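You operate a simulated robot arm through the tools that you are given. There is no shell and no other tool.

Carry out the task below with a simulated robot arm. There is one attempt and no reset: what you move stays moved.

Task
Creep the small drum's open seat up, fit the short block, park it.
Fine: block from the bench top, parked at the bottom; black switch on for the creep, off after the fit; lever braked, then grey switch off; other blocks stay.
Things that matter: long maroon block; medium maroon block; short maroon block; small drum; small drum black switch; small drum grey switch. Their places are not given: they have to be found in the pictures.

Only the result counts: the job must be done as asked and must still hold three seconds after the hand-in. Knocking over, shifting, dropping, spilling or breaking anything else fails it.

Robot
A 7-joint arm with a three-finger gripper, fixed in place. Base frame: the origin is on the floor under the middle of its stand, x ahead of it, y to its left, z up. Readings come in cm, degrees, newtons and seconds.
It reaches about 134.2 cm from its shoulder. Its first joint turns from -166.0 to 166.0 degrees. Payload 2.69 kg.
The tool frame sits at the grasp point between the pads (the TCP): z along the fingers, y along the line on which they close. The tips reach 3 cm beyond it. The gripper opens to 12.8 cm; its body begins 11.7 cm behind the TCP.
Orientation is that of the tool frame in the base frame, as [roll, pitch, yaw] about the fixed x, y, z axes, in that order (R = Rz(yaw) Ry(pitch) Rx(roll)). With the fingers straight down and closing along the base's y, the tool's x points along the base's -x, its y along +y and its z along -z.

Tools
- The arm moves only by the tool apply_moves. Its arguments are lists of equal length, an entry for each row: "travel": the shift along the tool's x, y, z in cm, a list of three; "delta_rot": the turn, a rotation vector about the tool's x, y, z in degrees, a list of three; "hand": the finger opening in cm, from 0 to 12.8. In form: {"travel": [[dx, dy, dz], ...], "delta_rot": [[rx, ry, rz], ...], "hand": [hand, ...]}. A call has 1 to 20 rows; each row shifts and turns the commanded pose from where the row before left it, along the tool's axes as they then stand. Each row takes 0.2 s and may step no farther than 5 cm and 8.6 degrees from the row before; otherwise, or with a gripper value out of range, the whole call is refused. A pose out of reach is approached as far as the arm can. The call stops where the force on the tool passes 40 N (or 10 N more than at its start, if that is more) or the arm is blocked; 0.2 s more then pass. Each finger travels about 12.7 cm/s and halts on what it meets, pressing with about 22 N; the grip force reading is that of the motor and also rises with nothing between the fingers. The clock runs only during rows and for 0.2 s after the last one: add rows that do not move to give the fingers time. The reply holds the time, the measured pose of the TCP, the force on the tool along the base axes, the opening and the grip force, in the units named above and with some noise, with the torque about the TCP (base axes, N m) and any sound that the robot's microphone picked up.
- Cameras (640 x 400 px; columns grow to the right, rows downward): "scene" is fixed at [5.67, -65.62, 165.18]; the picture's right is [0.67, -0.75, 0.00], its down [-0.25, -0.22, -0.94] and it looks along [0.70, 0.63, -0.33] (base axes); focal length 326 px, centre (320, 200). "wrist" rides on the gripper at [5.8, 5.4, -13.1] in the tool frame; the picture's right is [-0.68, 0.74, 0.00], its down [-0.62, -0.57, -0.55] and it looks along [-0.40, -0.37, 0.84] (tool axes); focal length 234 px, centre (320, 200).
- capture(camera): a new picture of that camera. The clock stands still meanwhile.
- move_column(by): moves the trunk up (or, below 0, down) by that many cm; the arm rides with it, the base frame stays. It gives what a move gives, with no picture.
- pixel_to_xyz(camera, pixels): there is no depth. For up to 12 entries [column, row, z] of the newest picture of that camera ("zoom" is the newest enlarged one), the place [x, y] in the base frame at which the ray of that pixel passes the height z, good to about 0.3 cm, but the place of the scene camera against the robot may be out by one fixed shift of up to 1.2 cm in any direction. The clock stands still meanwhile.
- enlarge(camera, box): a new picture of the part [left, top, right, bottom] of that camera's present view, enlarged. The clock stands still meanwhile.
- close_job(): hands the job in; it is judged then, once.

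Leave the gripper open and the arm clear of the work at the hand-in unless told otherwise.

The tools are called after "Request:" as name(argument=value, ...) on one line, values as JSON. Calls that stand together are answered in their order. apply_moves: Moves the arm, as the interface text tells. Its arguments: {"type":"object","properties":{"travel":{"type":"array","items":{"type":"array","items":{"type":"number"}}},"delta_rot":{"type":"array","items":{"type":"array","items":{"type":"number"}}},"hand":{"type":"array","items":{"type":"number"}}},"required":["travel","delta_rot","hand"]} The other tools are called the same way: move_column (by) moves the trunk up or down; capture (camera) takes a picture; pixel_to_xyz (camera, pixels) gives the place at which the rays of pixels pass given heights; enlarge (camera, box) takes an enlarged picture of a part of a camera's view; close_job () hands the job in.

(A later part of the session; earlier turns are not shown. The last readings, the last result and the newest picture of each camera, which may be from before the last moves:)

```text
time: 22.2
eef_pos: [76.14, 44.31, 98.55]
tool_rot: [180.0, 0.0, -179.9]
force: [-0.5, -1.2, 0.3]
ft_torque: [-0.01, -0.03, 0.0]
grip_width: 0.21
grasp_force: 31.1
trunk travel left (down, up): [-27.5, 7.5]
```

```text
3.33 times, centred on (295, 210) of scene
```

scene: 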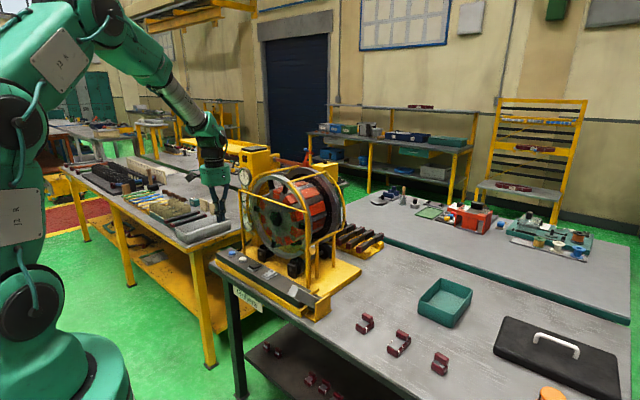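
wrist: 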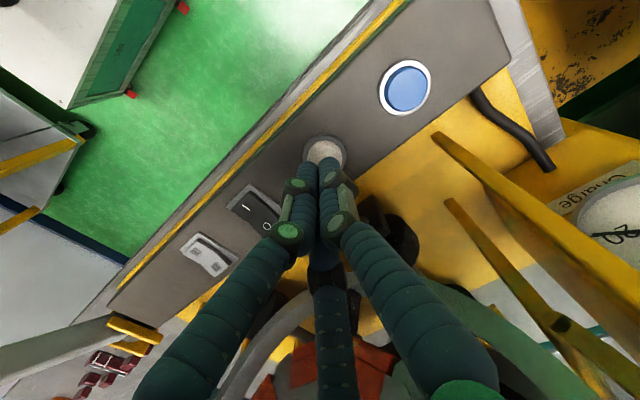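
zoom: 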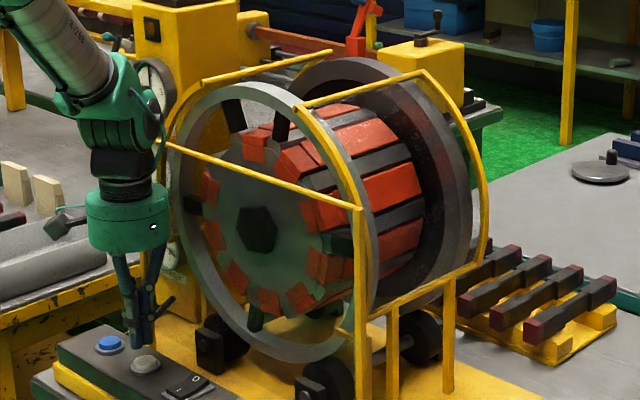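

I'll wait a moment and compare pictures to see whether the drum has stopped.

Request:
apply_moves(travel=[[0, 0, -0.5], [0, 0, 0]], delta_rot=[[0, 0, 0], [0, 0, 0]], hand=[0, 0])

Request:
enlarge(camera="scene", box=[230, 150, 360, 270])

Request:
enlarge(camera="scene", box=[220, 220, 290, 290])

```text
time: 22.8
eef_pos: [76.26, 44.32, 99.16]
tool_rot: [179.9, 0.1, -180.0]
force: [0.6, -0.7, -0.2]
ft_torque: [0.01, -0.02, 0.02]
grip_width: 0.22
grasp_force: 31.2
trunk travel left (down, up): [-27.5, 7.5]
```

```text
3.33 times, centred on (295, 210) of scene
```

zoom: 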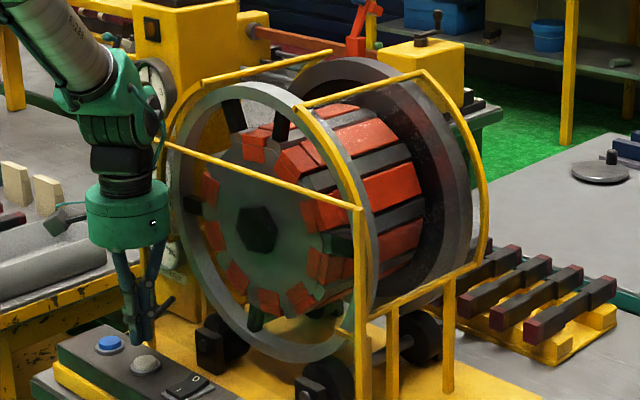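

```text
5.71 times, centred on (255, 255) of scene
```

zoom: 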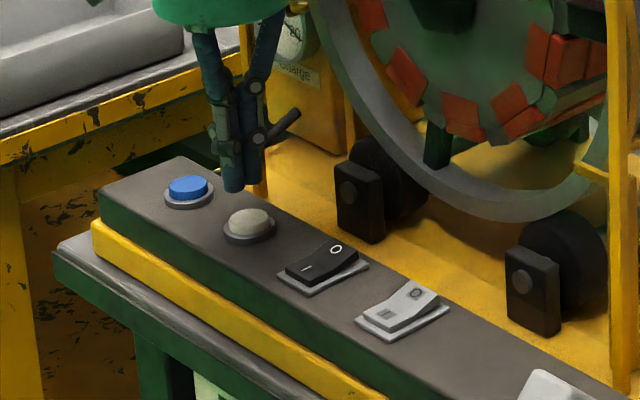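

The drum has stopped, so the white button is hold-to-run and goes the wrong way. Blue is probably the reverse, so I'll find its place from the last wrist picture, where it is at (406,88).

Request:
pixel_to_xyz(camera="wrist", pixels=[[406, 88, 93], [406, 88, 94], [325, 152, 93], [325, 152, 94]])

```text
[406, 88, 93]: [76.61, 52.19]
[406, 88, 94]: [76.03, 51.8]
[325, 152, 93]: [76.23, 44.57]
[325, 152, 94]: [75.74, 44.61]
```

Blue is near (76.3,52). A front post stands near (83,51), so I'll approach at x≈75.2 for clearance and then lower.

Request:
apply_moves(travel=[[0.5, 2.6, -1.5], [0.5, 2.6, 0], [0, 2.5, 0], [0, 0, 1.5], [0, 0, 1.5], [0, 0, 0]], delta_rot=[[0, 0, 0], [0, 0, 0], [0, 0, 0], [0, 0, 0], [0, 0, 0], [0, 0, 0]], hand=[0, 0, 0, 0, 0, 0])

Request:
enlarge(camera="scene", box=[200, 200, 290, 290])

Request:
capture(camera="wrist")

```text
time: 24.2
eef_pos: [75.16, 52.06, 97.6]
tool_rot: [180.0, 0.0, 180.0]
force: [-0.4, -0.9, -0.6]
ft_torque: [-0.04, 0.02, -0.03]
grip_width: 0.21
grasp_force: 31.4
trunk travel left (down, up): [-27.5, 7.5]
```

```text
4.44 times, centred on (245, 245) of scene
```

zoom: 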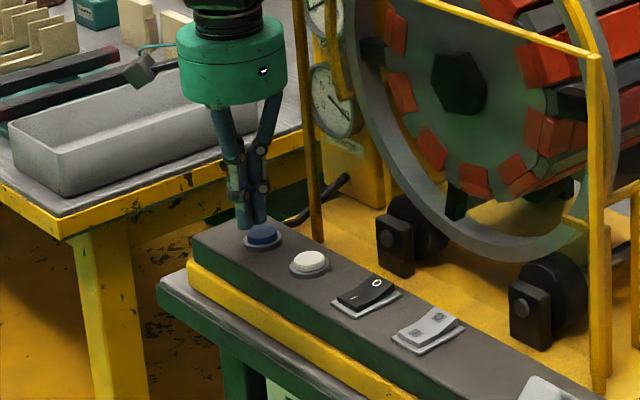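

```text
taken
```

wrist: 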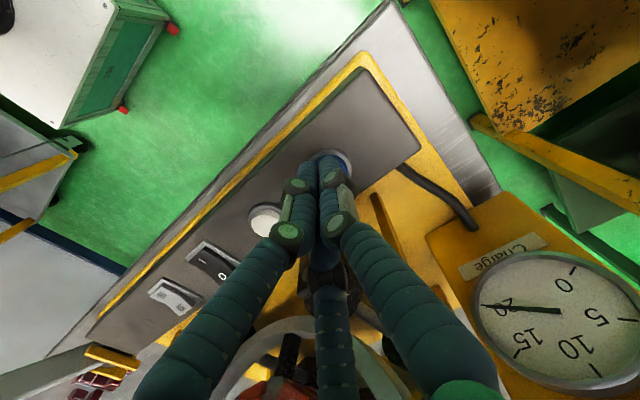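

The tips are over the blue button, so I'll press down in small steps until I get a click.

Request:
apply_moves(travel=[[0, 0, 0.4], [0, 0, 0.4], [0, 0, 0.4], [0, 0, 0.2], [0, 0, 0.2]], delta_rot=[[0, 0, 0], [0, 0, 0], [0, 0, 0], [0, 0, 0], [0, 0, 0]], hand=[0, 0, 0, 0, 0])

Request:
enlarge(camera="scene", box=[230, 150, 360, 270])

```text
time: 25.4
eef_pos: [75.21, 52.05, 96.21]
tool_rot: [-180.0, 0.0, -179.9]
force: [0.3, 0.0, 0.4]
ft_torque: [-0.01, 0.0, -0.02]
grip_width: 0.23
grasp_force: 31.5
trunk travel left (down, up): [-27.5, 7.5]
```

```text
3.33 times, centred on (295, 210) of scene
```

zoom: 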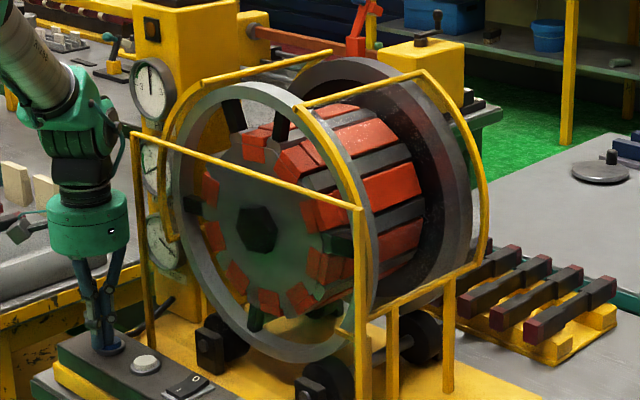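

I'll take two more small steps and then a short hold.

Request:
apply_moves(travel=[[0, 0, 0.2], [0, 0, 0.2]], delta_rot=[[0, 0, 0], [0, 0, 0]], hand=[0, 0])

Request:
enlarge(camera="scene", box=[230, 150, 360, 270])

```text
time: 26.0
eef_pos: [75.13, 52.04, 95.73]
tool_rot: [-180.0, 0.0, -179.9]
force: [-1.7, 0.9, 9.2]
ft_torque: [0.05, -0.01, 0.01]
grip_width: 0.6
grasp_force: 31.7
trunk travel left (down, up): [-27.5, 7.5]
heard: click
```

```text
3.33 times, centred on (295, 210) of scene
```

zoom: 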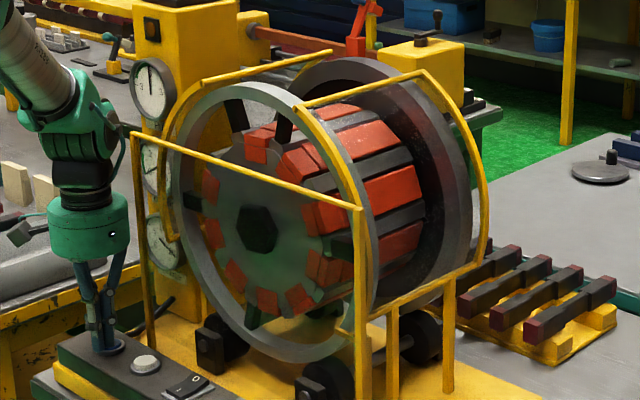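

Blue turns the drum the right way, with the top moving toward -y. I'll keep holding for a short time and look again.

Request:
apply_moves(travel=[[0, 0, 0], [0, 0, 0], [0, 0, 0]], delta_rot=[[0, 0, 0], [0, 0, 0], [0, 0, 0]], hand=[0, 0, 0])

Request:
enlarge(camera="scene", box=[230, 150, 360, 270])

Request:
enlarge(camera="scene", box=[255, 160, 325, 220])

```text
time: 26.8
eef_pos: [75.29, 52.09, 95.75]
tool_rot: [-180.0, 0.1, -179.8]
force: [-1.1, 4.2, 9.2]
ft_torque: [0.1, -0.04, 0.02]
grip_width: 0.6
grasp_force: 32.0
trunk travel left (down, up): [-27.5, 7.5]
```

```text
3.33 times, centred on (295, 210) of scene
```

zoom: 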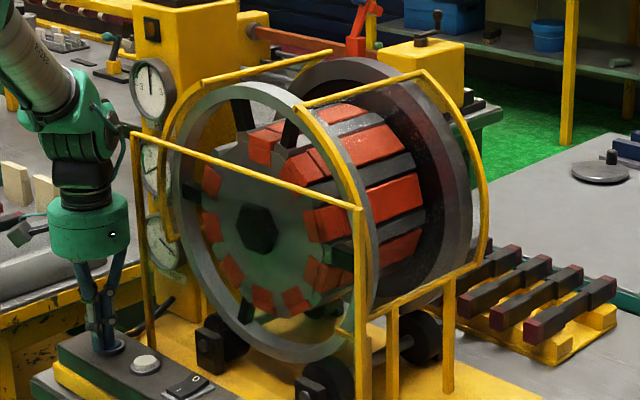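

```text
6.67 times, centred on (290, 190) of scene
```

zoom: 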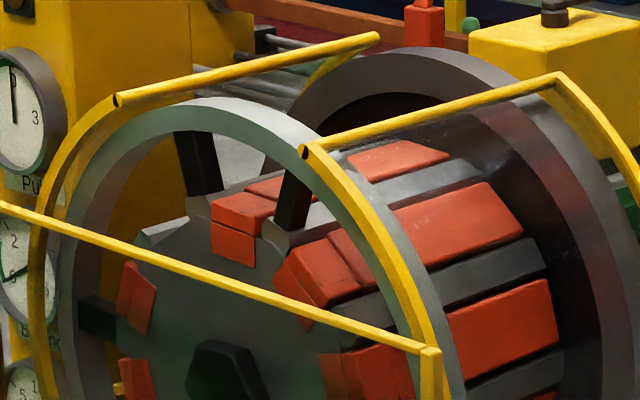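

The drum has 10 seats about 36° apart and 5 spokes. The open seat, near zoom (180,225), is still about 35° on the +y side, and the drum creeps at about 8°/s. I'll hold for about 3 s more.

Request:
apply_moves(travel=[[0, 0, 0], [0, 0, 0], [0, 0, 0], [0, 0, 0], [0, 0, 0], [0, 0, 0], [0, 0, 0], [0, 0, 0], [0, 0, 0], [0, 0, 0], [0, 0, 0], [0, 0, 0], [0, 0, 0]], delta_rot=[[0, 0, 0], [0, 0, 0], [0, 0, 0], [0, 0, 0], [0, 0, 0], [0, 0, 0], [0, 0, 0], [0, 0, 0], [0, 0, 0], [0, 0, 0], [0, 0, 0], [0, 0, 0], [0, 0, 0]], hand=[0, 0, 0, 0, 0, 0, 0, 0, 0, 0, 0, 0, 0])

Request:
enlarge(camera="scene", box=[230, 150, 360, 270])

Request:
enlarge(camera="scene", box=[255, 160, 325, 220])

```text
time: 29.6
eef_pos: [75.2, 51.95, 95.73]
tool_rot: [180.0, 0.1, -179.9]
force: [1.9, 1.0, 12.3]
ft_torque: [0.02, -0.11, 0.03]
grip_width: 0.58
grasp_force: 31.6
trunk travel left (down, up): [-27.5, 7.5]
```

```text
3.33 times, centred on (295, 210) of scene
```

zoom: 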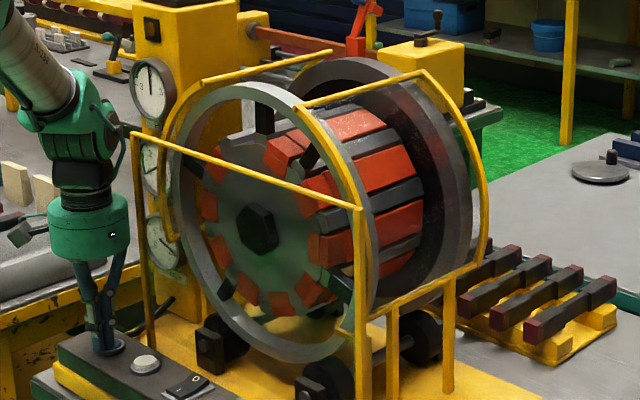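

```text
6.67 times, centred on (290, 190) of scene
```

zoom: 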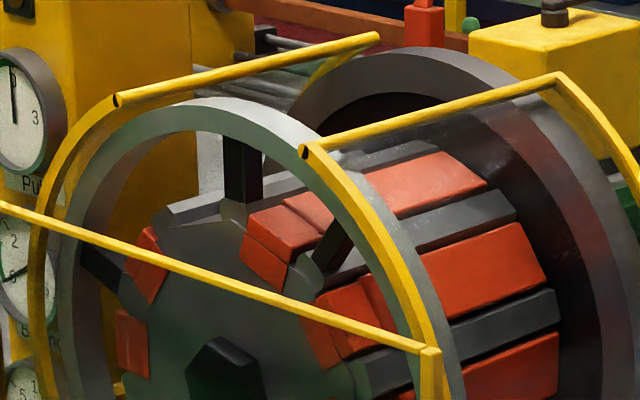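

The open seat at zoom (190,225) is moving up, but it still needs about 20–25°. I'll hold for about 3.2 s more.

Request:
apply_moves(travel=[[0, 0, 0], [0, 0, 0], [0, 0, 0], [0, 0, 0], [0, 0, 0], [0, 0, 0], [0, 0, 0], [0, 0, 0], [0, 0, 0], [0, 0, 0], [0, 0, 0], [0, 0, 0], [0, 0, 0], [0, 0, 0], [0, 0, 0]], delta_rot=[[0, 0, 0], [0, 0, 0], [0, 0, 0], [0, 0, 0], [0, 0, 0], [0, 0, 0], [0, 0, 0], [0, 0, 0], [0, 0, 0], [0, 0, 0], [0, 0, 0], [0, 0, 0], [0, 0, 0], [0, 0, 0], [0, 0, 0]], hand=[0, 0, 0, 0, 0, 0, 0, 0, 0, 0, 0, 0, 0, 0, 0])

Request:
enlarge(camera="scene", box=[230, 150, 360, 270])

Request:
enlarge(camera="scene", box=[255, 160, 325, 220])

```text
time: 32.8
eef_pos: [75.14, 52.03, 95.81]
tool_rot: [-179.9, 0.0, -179.8]
force: [-1.1, 0.7, 12.2]
ft_torque: [-0.05, -0.11, 0.02]
grip_width: 0.61
grasp_force: 31.9
trunk travel left (down, up): [-27.5, 7.5]
```

```text
3.33 times, centred on (295, 210) of scene
```

zoom: 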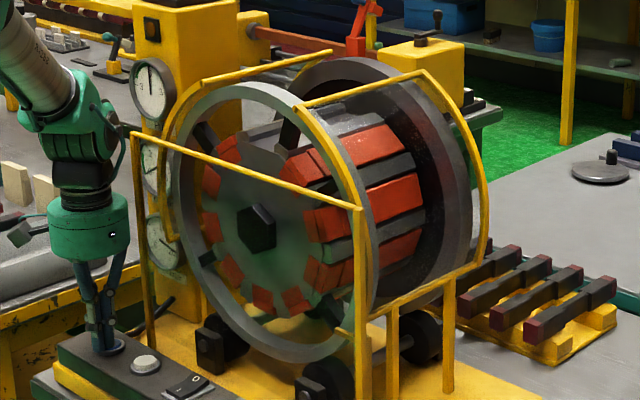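

```text
6.67 times, centred on (290, 190) of scene
```

zoom: 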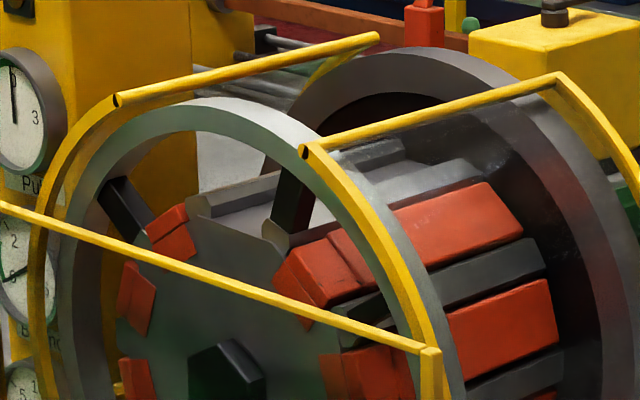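

The open seat is now a clear notch at zoom (240,220), very near the top. I'll release the button and check from above with the wrist camera.

Request:
apply_moves(travel=[[0, 0, -1.5], [0, 0, -3], [0, 0, 0]], delta_rot=[[0, 0, 0], [0, 0, 0], [0, 0, 0]], hand=[0, 0, 0])

Request:
enlarge(camera="scene", box=[255, 160, 325, 220])

```text
time: 33.6
eef_pos: [75.17, 52.04, 100.15]
tool_rot: [-180.0, 0.0, -179.8]
force: [-0.2, 0.7, 0.3]
ft_torque: [-0.01, 0.01, 0.03]
grip_width: 0.23
grasp_force: 31.3
trunk travel left (down, up): [-27.5, 7.5]
```

```text
6.67 times, centred on (290, 190) of scene
```

zoom: 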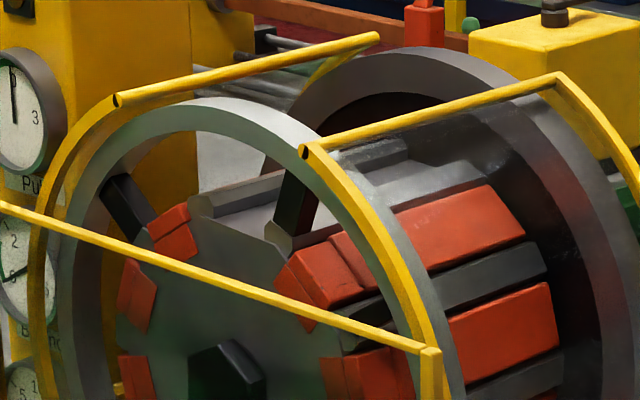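

The drum is stopped. I'll rise to z≈147 and turn the tool by about -43° so the camera looks straight along +x, then look down on the drum from its centre plane.

Request:
apply_moves(travel=[[0, 0, -4.7], [0, 0, -4.7], [0, 0, -4.7], [0, 0, -4.7], [0, 0, -4.7], [0, 0, -4.7], [0, 0, -4.7], [0, 0, -4.7], [0, 0, -4.7], [0, 0, -4.7], [-1, -4, 0], [-1, -4, 0], [-1, -4, 0], [-1, -4, 0], [-1, -4, 0]], delta_rot=[[0, 0, 0], [0, 0, 0], [0, 0, 0], [0, 0, 0], [0, 0, 0], [0, 0, 0], [0, 0, 0], [0, 0, 0], [0, 0, 0], [0, 0, 0], [0, 0, 0], [0, 0, 0], [0, 0, 0], [0, 0, 0], [0, 0, 0]], hand=[0, 0, 0, 0, 0, 0, 0, 0, 0, 0, 0, 0, 0, 0, 0])

Request:
apply_moves(travel=[[0, 0, 0], [0, 0, 0], [0, 0, 0], [0, 0, 0], [0, 0, 0], [0, 0, 0]], delta_rot=[[0, 0, -8.56], [0, 0, -8.56], [0, 0, -8.56], [0, 0, -8.56], [0, 0, -8.56], [0, 0, 0]], hand=[0, 0, 0, 0, 0, 0])

Request:
capture(camera="wrist")

```text
time: 36.8
eef_pos: [80.28, 31.69, 147.16]
tool_rot: [180.0, 0.1, -179.9]
force: [-0.4, 0.4, 0.7]
ft_torque: [-0.01, 0.03, 0.01]
grip_width: 0.21
grasp_force: 31.9
trunk travel left (down, up): [-27.5, 7.5]
```

```text
time: 38.2
eef_pos: [80.27, 32.12, 147.22]
tool_rot: [-180.0, 0.0, -137.1]
force: [-0.4, -0.1, 0.2]
ft_torque: [0.01, 0.01, -0.03]
grip_width: 0.24
grasp_force: 31.2
trunk travel left (down, up): [-27.5, 7.5]
```

```text
taken
```

wrist: 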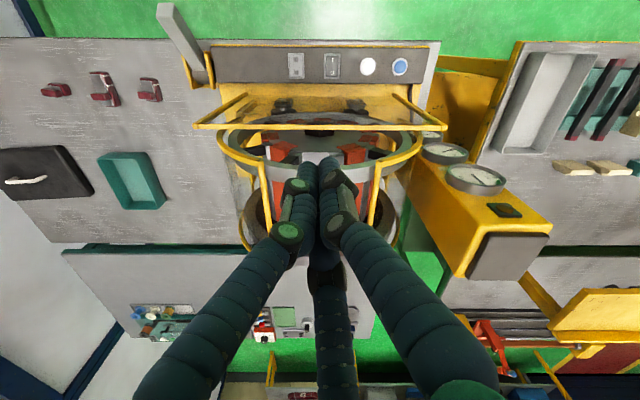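

The fingers hide the seat. I'll move further over the drum so that it appears above the fingertips in the picture.

Request:
apply_moves(travel=[[-3.67, 3.4, 0], [-3.67, 3.4, 0], [0, 0, -1], [0, 0, 0]], delta_rot=[[0, 0, 0], [0, 0, 0], [0, 0, 0], [0, 0, 0]], hand=[0, 0, 0, 0])

Request:
capture(camera="wrist")

Request:
enlarge(camera="wrist", box=[230, 60, 410, 172])

```text
time: 39.2
eef_pos: [80.85, 42.03, 148.15]
tool_rot: [180.0, -0.1, -137.1]
force: [0.6, -0.8, 0.2]
ft_torque: [0.03, 0.01, 0.0]
grip_width: 0.2
grasp_force: 31.2
trunk travel left (down, up): [-27.5, 7.5]
```

```text
taken
```

wrist: 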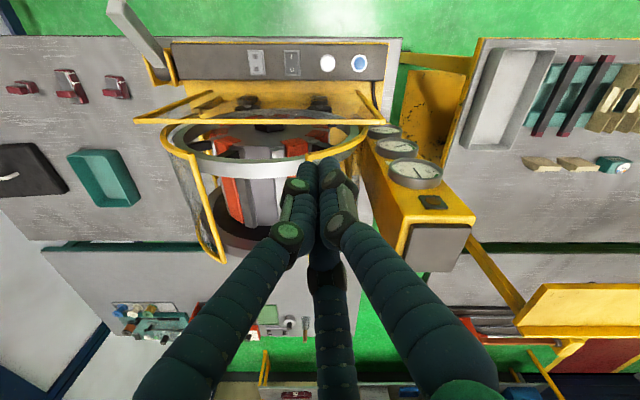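

```text
3.56 times, centred on (320, 116) of wrist
```

zoom: 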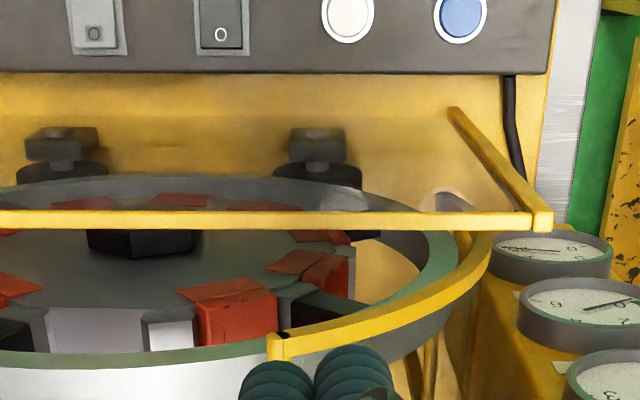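

I mixed up the turned tool axes there, though everything is clear. I'll correct to about (89,32), with the camera centred on the drum plane.

Request:
apply_moves(travel=[[0.3, -4.3, 0], [0.3, -4.3, 0], [0.26, -4.3, 0], [0, 0, 0]], delta_rot=[[0, 0, 0], [0, 0, 0], [0, 0, 0], [0, 0, 0]], hand=[0, 0, 0, 0])

Request:
capture(camera="wrist")

Request:
enlarge(camera="wrist", box=[230, 60, 410, 172])

```text
time: 40.2
eef_pos: [89.03, 32.04, 148.26]
tool_rot: [179.9, 0.0, -137.1]
force: [0.4, -0.6, 0.2]
ft_torque: [0.07, 0.04, 0.01]
grip_width: 0.2
grasp_force: 31.4
trunk travel left (down, up): [-27.5, 7.5]
```

```text
taken
```

wrist: 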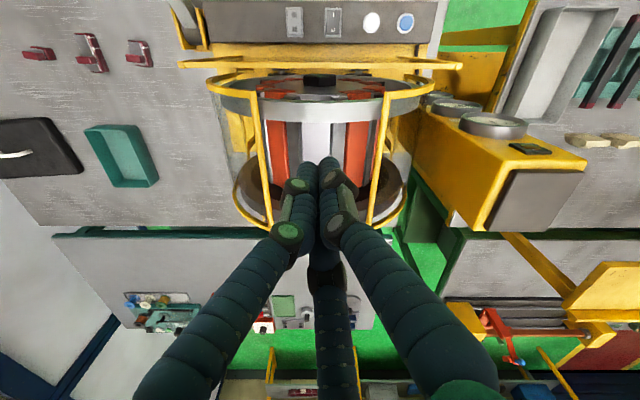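

```text
3.56 times, centred on (320, 116) of wrist
```

zoom: 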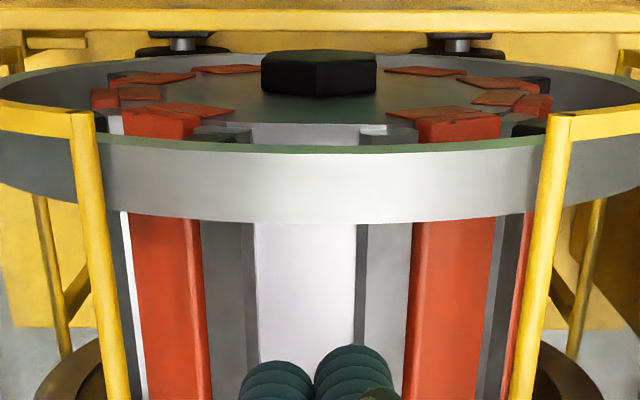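

The camera is centred on the hex at column 319. The open seat's floor spans zoom columns 255–357, so it sits about 0.6 cm (about 2.5°) past the top toward -y, which is nearly straight up. I'll open the fingers to see the rest of the seat.

Request:
apply_moves(travel=[[0, 0, 0], [0, 0, 0], [0, 0, 0], [0, 0, 0], [0, 0, 0], [0, 0, 0]], delta_rot=[[0, 0, 0], [0, 0, 0], [0, 0, 0], [0, 0, 0], [0, 0, 0], [0, 0, 0]], hand=[3, 6, 9, 12, 12.8, 12.8])

Request:
enlarge(camera="wrist", box=[220, 90, 420, 240])

Request:
enlarge(camera="wrist", box=[10, 20, 170, 80])

Request:
capture(camera="scene")

```text
time: 41.6
eef_pos: [88.97, 32.2, 148.22]
tool_rot: [-179.9, 0.0, -137.0]
force: [0.7, 0.6, 0.0]
ft_torque: [-0.02, 0.0, -0.04]
grip_width: 12.81
grasp_force: 0.2
trunk travel left (down, up): [-27.5, 7.5]
```

```text
2.67 times, centred on (320, 165) of wrist
```

zoom: 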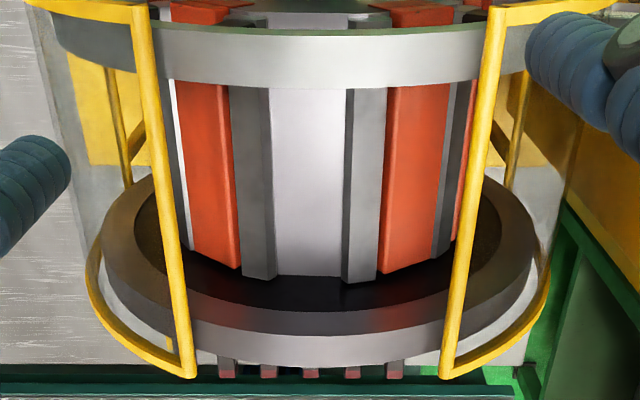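

```text
4.00 times, centred on (90, 50) of wrist
```

zoom: 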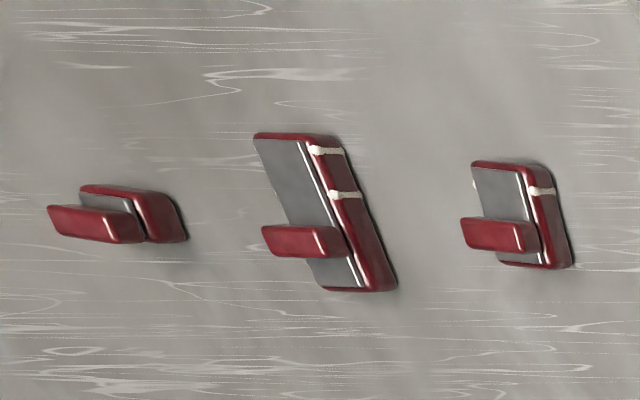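

```text
taken
```

scene: 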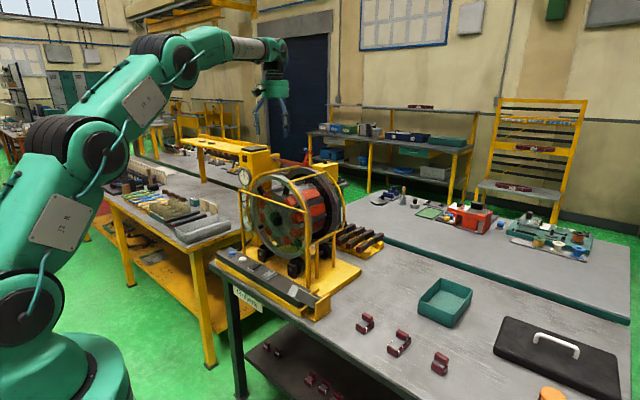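

The seat runs along x from about 88 to 104.5, and its slot is about 5 cm wide in y. The blocks lie with their long axis along x, and the short one has no bands and lies furthest toward -y. I'll back away from the drum at height, turn to yaw -90, and go look closely at the short block.

Request:
apply_moves(travel=[[3.26, 3.03, 0], [3.26, 3.03, 0], [3.26, 3.03, 0], [3.26, 3.03, 0], [0, 0, 0], [0, 0, 0], [0, 0, 0], [0, 0, 0], [0, 0, 0], [0, 0, 0], [0, 0, 0]], delta_rot=[[0, 0, 0], [0, 0, 0], [0, 0, 0], [0, 0, 0], [0, 0, -7.85], [0, 0, -7.85], [0, 0, -7.85], [0, 0, -7.85], [0, 0, -7.85], [0, 0, -7.85], [0, 0, 0]], hand=[12.8, 12.8, 12.8, 12.8, 12.8, 12.8, 12.8, 12.8, 12.8, 12.8, 12.8])

Request:
apply_moves(travel=[[4.9, -0.2, 0], [4.9, -0.2, 0], [4.9, -0.2, 0], [4.9, -0.2, 0], [4.9, -0.2, 0], [4.9, -0.2, 0], [4.9, -0.2, 0], [4.9, -0.2, 0], [4.9, -0.2, 0], [4.9, -0.2, 0], [4.9, -0.2, 0], [4.9, -0.2, 0], [4.9, -0.2, 0], [4.9, -0.2, 0], [4.9, -0.2, 0], [4.9, -0.2, 0], [4.9, -0.2, 0], [0, 0, 0]], delta_rot=[[0, 0, 0], [0, 0, 0], [0, 0, 0], [0, 0, 0], [0, 0, 0], [0, 0, 0], [0, 0, 0], [0, 0, 0], [0, 0, 0], [0, 0, 0], [0, 0, 0], [0, 0, 0], [0, 0, 0], [0, 0, 0], [0, 0, 0], [0, 0, 0], [0, 0, 0], [0, 0, 0]], hand=[12.8, 12.8, 12.8, 12.8, 12.8, 12.8, 12.8, 12.8, 12.8, 12.8, 12.8, 12.8, 12.8, 12.8, 12.8, 12.8, 12.8, 12.8])

Request:
capture(camera="wrist")

Request:
capture(camera="scene")

```text
time: 44.0
eef_pos: [71.26, 32.04, 148.14]
tool_rot: [-179.9, 0.0, -90.0]
force: [0.1, -0.8, -0.2]
ft_torque: [-0.01, 0.02, 0.0]
grip_width: 12.8
grasp_force: 0.1
trunk travel left (down, up): [-27.5, 7.5]
```

```text
time: 47.8
eef_pos: [74.27, -51.17, 148.24]
tool_rot: [-180.0, 0.1, -90.0]
force: [0.1, -0.9, -0.4]
ft_torque: [0.04, -0.04, 0.0]
grip_width: 12.8
grasp_force: 0.0
trunk travel left (down, up): [-27.5, 7.5]
```

```text
taken
```

wrist: 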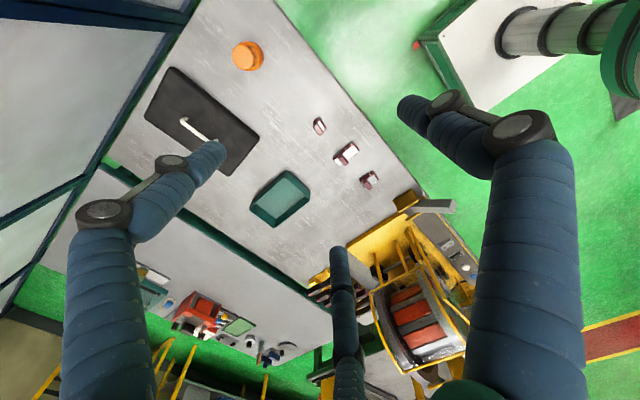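

```text
taken
```

scene: 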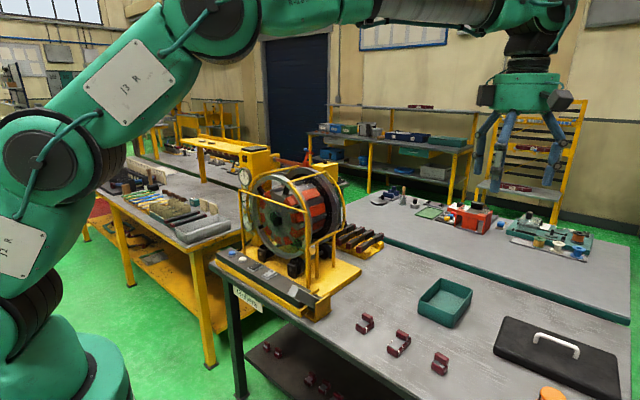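

The three blocks are at (320,125), (347,152) and (369,181) in the wrist view. I'll descend to about z=110 for a closer look at the short one.

Request:
apply_moves(travel=[[0, 0, 4.8], [0, 0, 4.8], [0, 0, 4.8], [0, 0, 4.8], [0, 0, 4.8], [0, 0, 4.8], [0, 0, 4.8], [0, 0, 4.8], [0, 0, 0]], delta_rot=[[0, 0, 0], [0, 0, 0], [0, 0, 0], [0, 0, 0], [0, 0, 0], [0, 0, 0], [0, 0, 0], [0, 0, 0], [0, 0, 0]], hand=[12.8, 12.8, 12.8, 12.8, 12.8, 12.8, 12.8, 12.8, 12.8])

Request:
capture(camera="wrist")

Request:
enlarge(camera="wrist", box=[250, 90, 450, 250])

```text
time: 49.8
eef_pos: [74.45, -51.26, 109.74]
tool_rot: [180.0, 0.0, -90.1]
force: [1.7, -0.1, -1.0]
ft_torque: [0.06, 0.02, 0.0]
grip_width: 12.79
grasp_force: 0.0
trunk travel left (down, up): [-27.5, 7.5]
```

```text
taken
```

wrist: 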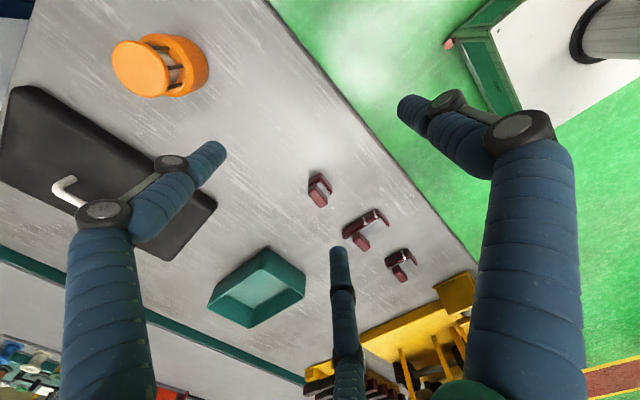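

```text
2.50 times, centred on (350, 170) of wrist
```

zoom: 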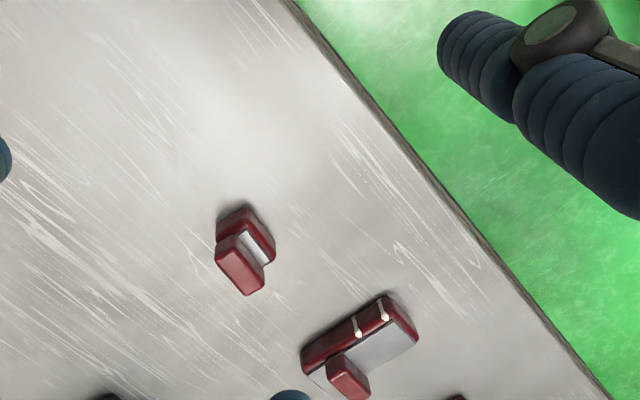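

Request:
enlarge(camera="wrist", box=[295, 160, 345, 220])

Request:
enlarge(camera="wrist", box=[330, 195, 420, 285])

Request:
enlarge(camera="scene", box=[425, 345, 455, 380])

Request:
pixel_to_xyz(camera="wrist", pixels=[[320, 190, 86], [320, 190, 88], [320, 190, 91]])

```text
6.67 times, centred on (320, 190) of wrist
```

zoom: 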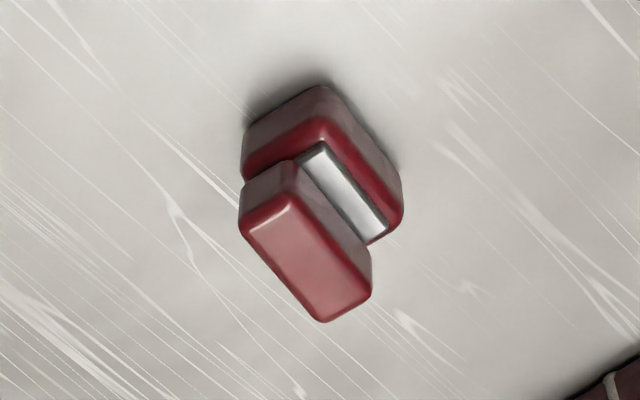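

```text
4.44 times, centred on (375, 240) of wrist
```

zoom: 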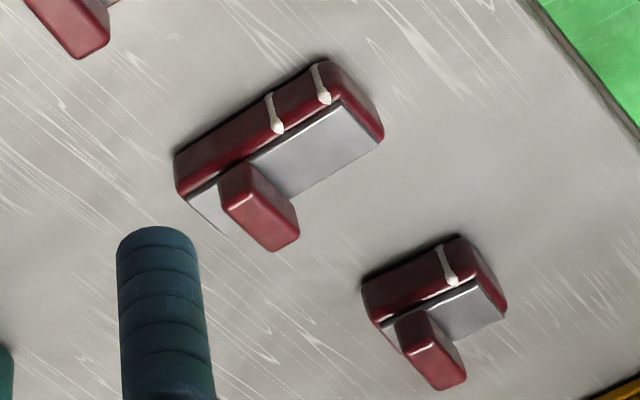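

```text
11.43 times, centred on (440, 362) of scene
```

zoom: 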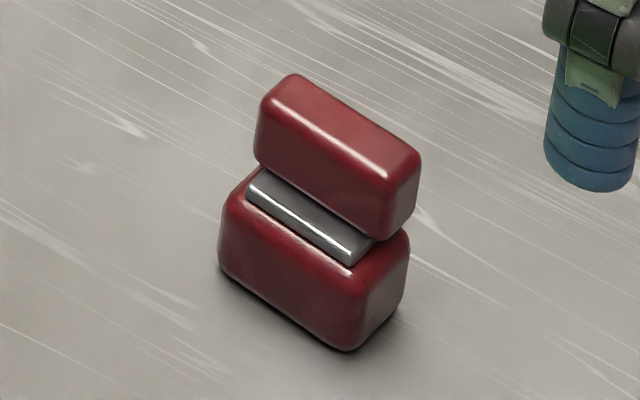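

```text
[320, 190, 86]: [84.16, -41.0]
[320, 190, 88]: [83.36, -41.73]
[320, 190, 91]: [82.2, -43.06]
```

The short block is a base with a raised handle on top running along y. I'll convert the handle's corners to places to get its centre, size and yaw.

Request:
pixel_to_xyz(camera="wrist", pixels=[[308.5, 192.2, 91], [315.8, 188.0, 91], [320.7, 208, 91], [327.8, 202.0, 91], [308.5, 185, 88.8], [320, 173.2, 88.8], [331.5, 190, 88.8]])

Request:
enlarge(camera="wrist", box=[303, 167, 338, 212])

```text
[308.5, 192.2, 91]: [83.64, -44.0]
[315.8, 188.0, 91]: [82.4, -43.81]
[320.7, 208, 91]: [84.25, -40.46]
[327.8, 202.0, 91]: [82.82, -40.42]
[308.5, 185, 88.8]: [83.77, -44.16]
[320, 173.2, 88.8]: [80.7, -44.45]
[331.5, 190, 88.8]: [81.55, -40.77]
```

```text
8.89 times, centred on (320, 190) of wrist
```

zoom: 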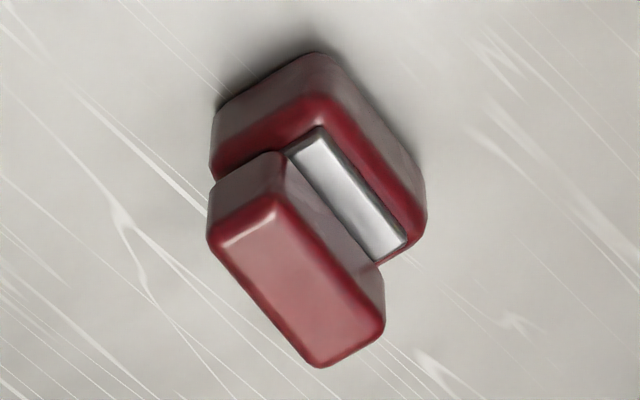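

The handle centre is near (83.3,-42.2), with its top at about z=91. It is about 1.6 cm thick in x, 3.6 cm long in y, and yawed about -8°. I'll turn the tool to yaw -98, centre above it, and descend to z≈98 to check alignment.

Request:
apply_moves(travel=[[0, 0, 0], [-3.41, -2.5, 0], [-3.41, -2.5, 0], [-3.41, -2.48, 0], [0, 0, 4], [0, 0, 4], [0, 0, 3.5], [0, 0, 0]], delta_rot=[[0, 0, 8], [0, 0, 0], [0, 0, 0], [0, 0, 0], [0, 0, 0], [0, 0, 0], [0, 0, 0], [0, 0, 0]], hand=[12.8, 12, 11, 10, 10, 10, 10, 10])

Request:
capture(camera="wrist")

Request:
enlarge(camera="wrist", box=[270, 110, 370, 200])

Request:
enlarge(camera="scene", box=[390, 300, 490, 400])

```text
time: 51.6
eef_pos: [83.49, -42.23, 98.5]
tool_rot: [179.9, 0.0, -98.1]
force: [0.9, 0.5, 0.1]
ft_torque: [-0.02, 0.01, 0.01]
grip_width: 10.0
grasp_force: 0.0
trunk travel left (down, up): [-27.5, 7.5]
```

```text
taken
```

wrist: 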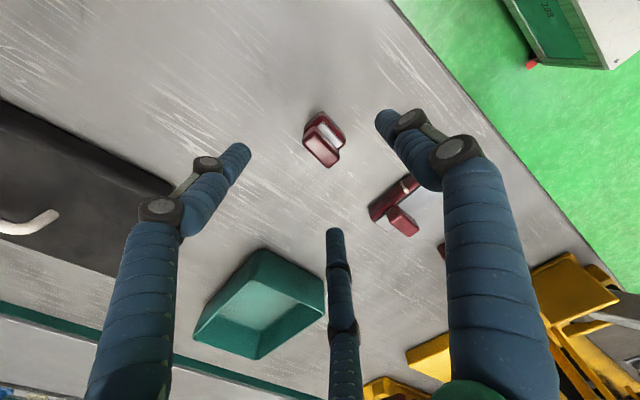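

```text
4.44 times, centred on (320, 155) of wrist
```

zoom: 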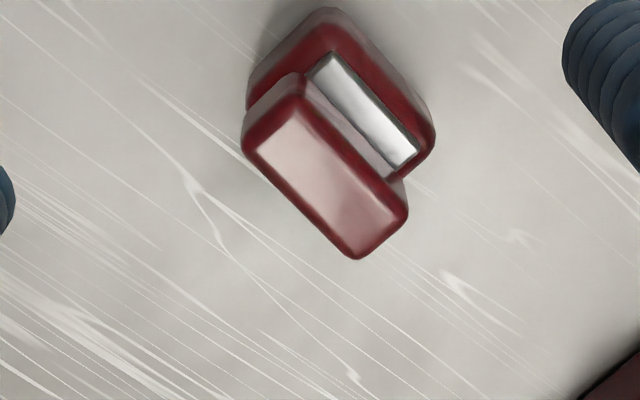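

```text
4.00 times, centred on (440, 350) of scene
```

zoom: 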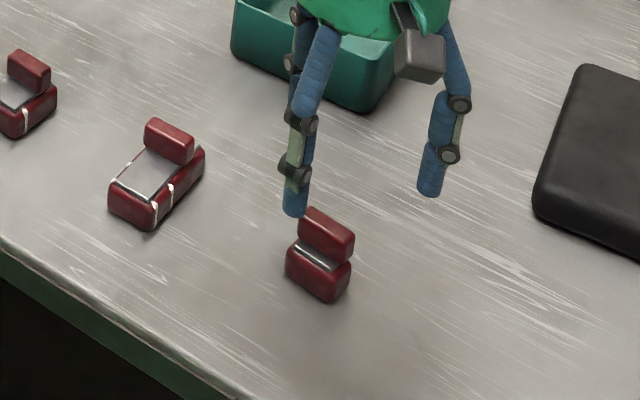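

The tool axis lands on the handle centre, and the handle lines up with the tool within 1–2°. I'll descend to about z=93 and look from the side.

Request:
apply_moves(travel=[[0, 0, 2], [0, 0, 1.5], [0, 0, 1], [0, 0, 1], [0, 0, 0]], delta_rot=[[0, 0, 0], [0, 0, 0], [0, 0, 0], [0, 0, 0], [0, 0, 0]], hand=[10, 9, 8, 7, 7])

Request:
enlarge(camera="scene", box=[415, 330, 465, 390])

Request:
capture(camera="wrist")

Request:
enlarge(camera="wrist", box=[260, 80, 380, 200])

```text
time: 52.8
eef_pos: [83.33, -42.35, 92.84]
tool_rot: [-180.0, 0.0, -98.0]
force: [-0.9, -0.1, -0.8]
ft_torque: [0.04, 0.04, -0.04]
grip_width: 7.03
grasp_force: 0.0
trunk travel left (down, up): [-27.5, 7.5]
```

```text
6.67 times, centred on (440, 360) of scene
```

zoom: 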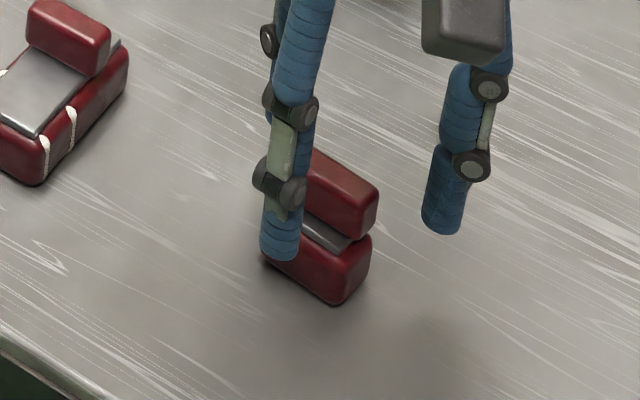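

```text
taken
```

wrist: 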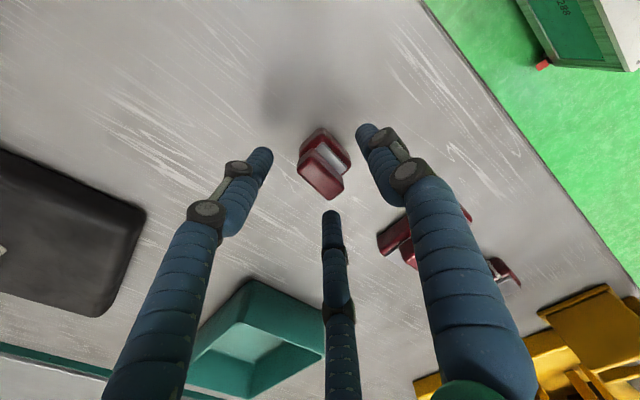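

```text
3.33 times, centred on (320, 140) of wrist
```

zoom: 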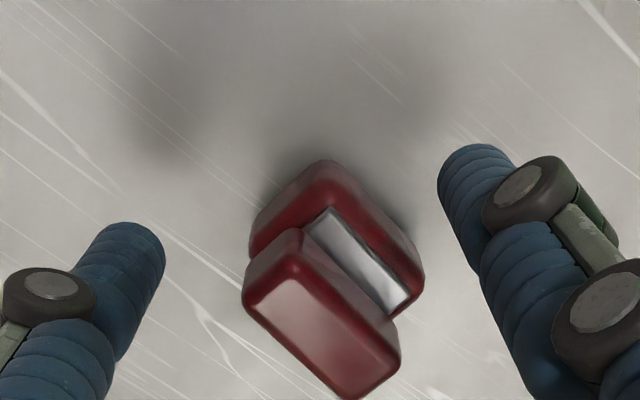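

The tips have just passed the handle top, which I estimate at z≈90.5. I'll go down 0.8 cm more, which keeps the tips above the base, and then close gently.

Request:
apply_moves(travel=[[0, 0, 0.4], [0, 0, 0.4], [0, 0, 0]], delta_rot=[[0, 0, 0], [0, 0, 0], [0, 0, 0]], hand=[7, 7, 6])

Request:
enlarge(camera="scene", box=[415, 330, 465, 390])

Request:
enlarge(camera="wrist", box=[260, 100, 380, 220])

```text
time: 53.6
eef_pos: [83.4, -42.16, 91.96]
tool_rot: [180.0, -0.1, -98.1]
force: [-0.2, -0.7, -0.1]
ft_torque: [0.0, -0.04, -0.03]
grip_width: 6.0
grasp_force: 0.0
trunk travel left (down, up): [-27.5, 7.5]
```

```text
6.67 times, centred on (440, 360) of scene
```

zoom: 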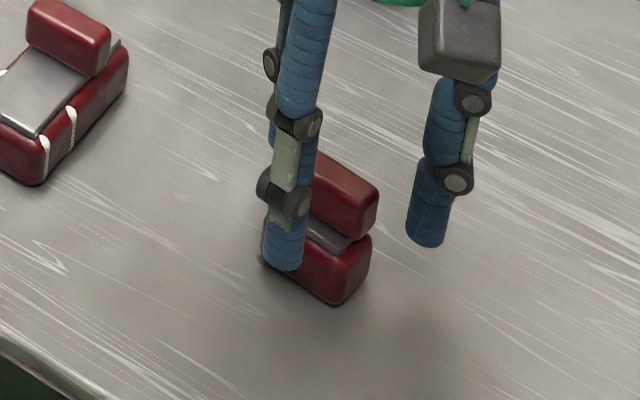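

```text
3.33 times, centred on (320, 160) of wrist
```

zoom: 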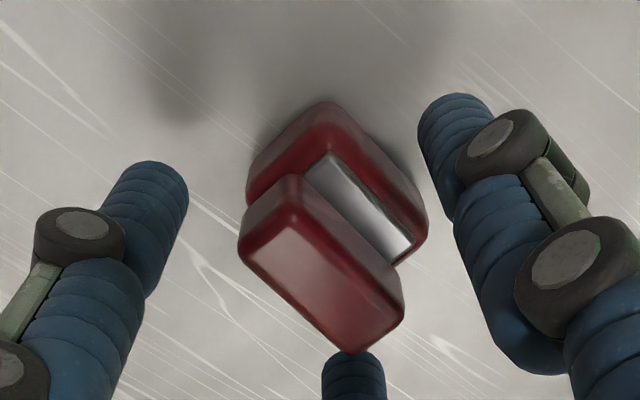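

The fingers surround the handle evenly, so I'll close them gradually.

Request:
apply_moves(travel=[[0, 0, 0], [0, 0, 0], [0, 0, 0], [0, 0, 0], [0, 0, 0], [0, 0, 0], [0, 0, 0], [0, 0, 0]], delta_rot=[[0, 0, 0], [0, 0, 0], [0, 0, 0], [0, 0, 0], [0, 0, 0], [0, 0, 0], [0, 0, 0], [0, 0, 0]], hand=[5, 4, 3, 2.2, 1.6, 1, 0.5, 0])

Request:
enlarge(camera="scene", box=[415, 330, 465, 390])

Request:
enlarge(camera="wrist", box=[260, 100, 380, 220])

```text
time: 55.4
eef_pos: [83.4, -42.15, 91.99]
tool_rot: [-180.0, 0.0, -97.9]
force: [-0.8, -0.9, 0.7]
ft_torque: [0.03, 0.01, 0.02]
grip_width: 2.78
grasp_force: 22.0
trunk travel left (down, up): [-27.5, 7.5]
```

```text
6.67 times, centred on (440, 360) of scene
```

zoom: 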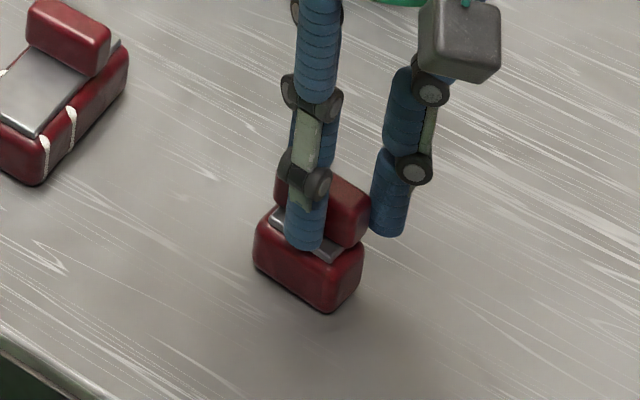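

```text
3.33 times, centred on (320, 160) of wrist
```

zoom: 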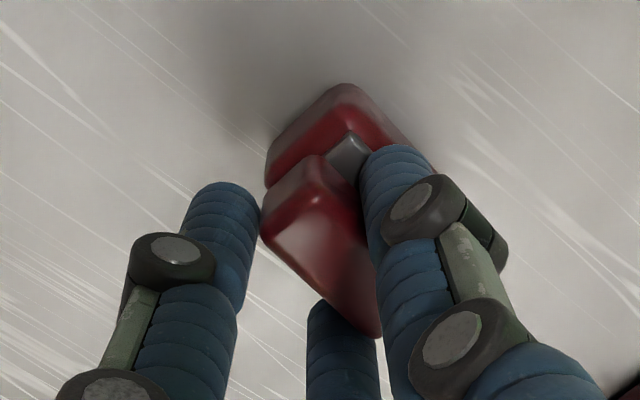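

The handle is gripped at width 2.78 with 22 N. I'll lift a little and check that the block comes along without tilting.

Request:
apply_moves(travel=[[0, 0, -0.5], [0, 0, -1], [0, 0, -1.5], [0, 0, -2], [0, 0, 0]], delta_rot=[[0, 0, 0], [0, 0, 0], [0, 0, 0], [0, 0, 0], [0, 0, 0]], hand=[0, 0, 0, 0, 0])

Request:
enlarge(camera="scene", box=[405, 310, 465, 380])

Request:
enlarge(camera="wrist", box=[260, 100, 380, 220])

```text
time: 56.6
eef_pos: [83.41, -42.28, 96.94]
tool_rot: [-180.0, -0.1, -98.0]
force: [0.2, -0.2, -2.6]
ft_torque: [0.03, -0.07, -0.02]
grip_width: 2.84
grasp_force: 21.5
trunk travel left (down, up): [-27.5, 7.5]
```

```text
5.71 times, centred on (435, 345) of scene
```

zoom: 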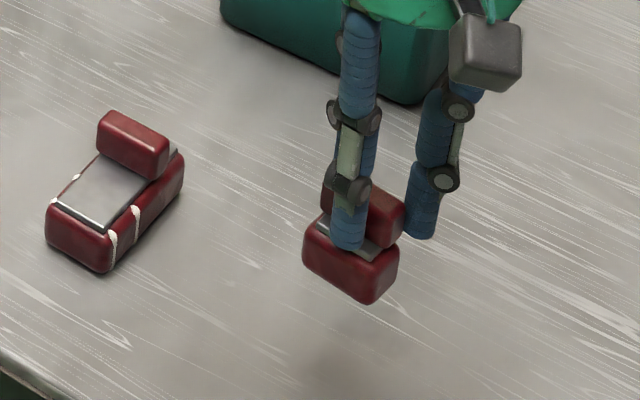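

```text
3.33 times, centred on (320, 160) of wrist
```

zoom: 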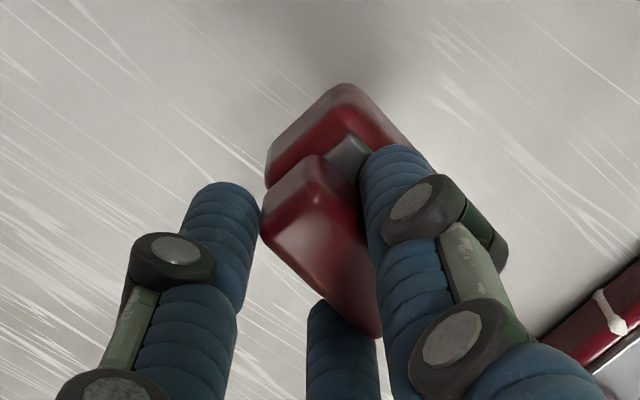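

The block is held steadily, with a weight of about 2.6 N. I'll raise it to about z=150 before crossing to the drum.

Request:
apply_moves(travel=[[0, 0, -3], [0, 0, -4.5], [0, 0, -4.5], [0, 0, -4.5], [0, 0, -4.5], [0, 0, -4.5], [0, 0, -4.5], [0, 0, -4.5], [0, 0, -4.5], [0, 0, -4.5], [0, 0, -4.5], [0, 0, -4.5], [0, 0, -2], [0, 0, 0]], delta_rot=[[0, 0, 0], [0, 0, 0], [0, 0, 0], [0, 0, 0], [0, 0, 0], [0, 0, 0], [0, 0, 0], [0, 0, 0], [0, 0, 0], [0, 0, 0], [0, 0, 0], [0, 0, 0], [0, 0, 0], [0, 0, -8]], hand=[0, 0, 0, 0, 0, 0, 0, 0, 0, 0, 0, 0, 0, 0])

Request:
capture(camera="wrist")

Request:
capture(camera="scene")

```text
time: 59.6
eef_pos: [83.6, -42.25, 151.54]
tool_rot: [-179.9, 0.0, -90.0]
force: [-0.8, -0.3, -3.2]
ft_torque: [0.02, -0.04, 0.0]
grip_width: 2.81
grasp_force: 21.8
trunk travel left (down, up): [-27.5, 7.5]
```

```text
taken
```

wrist: 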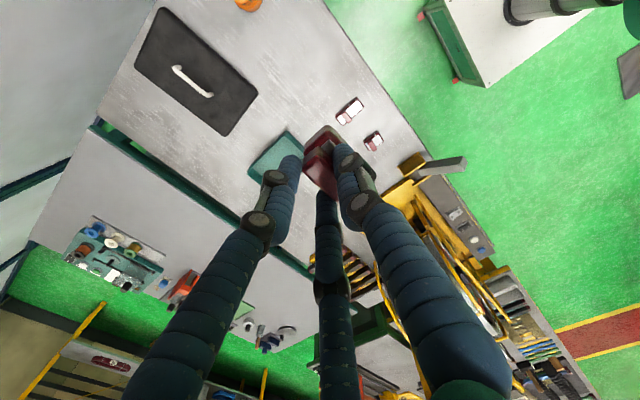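

```text
taken
```

scene: 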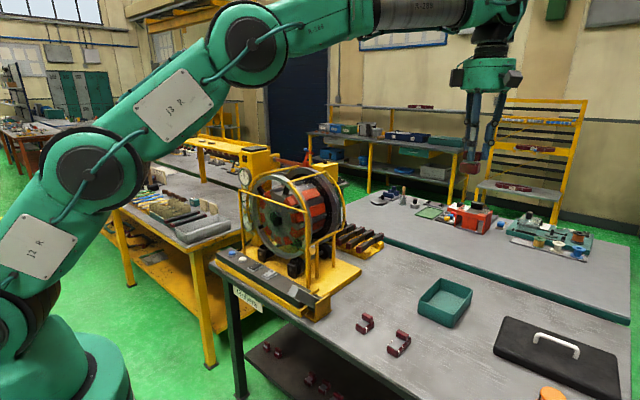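

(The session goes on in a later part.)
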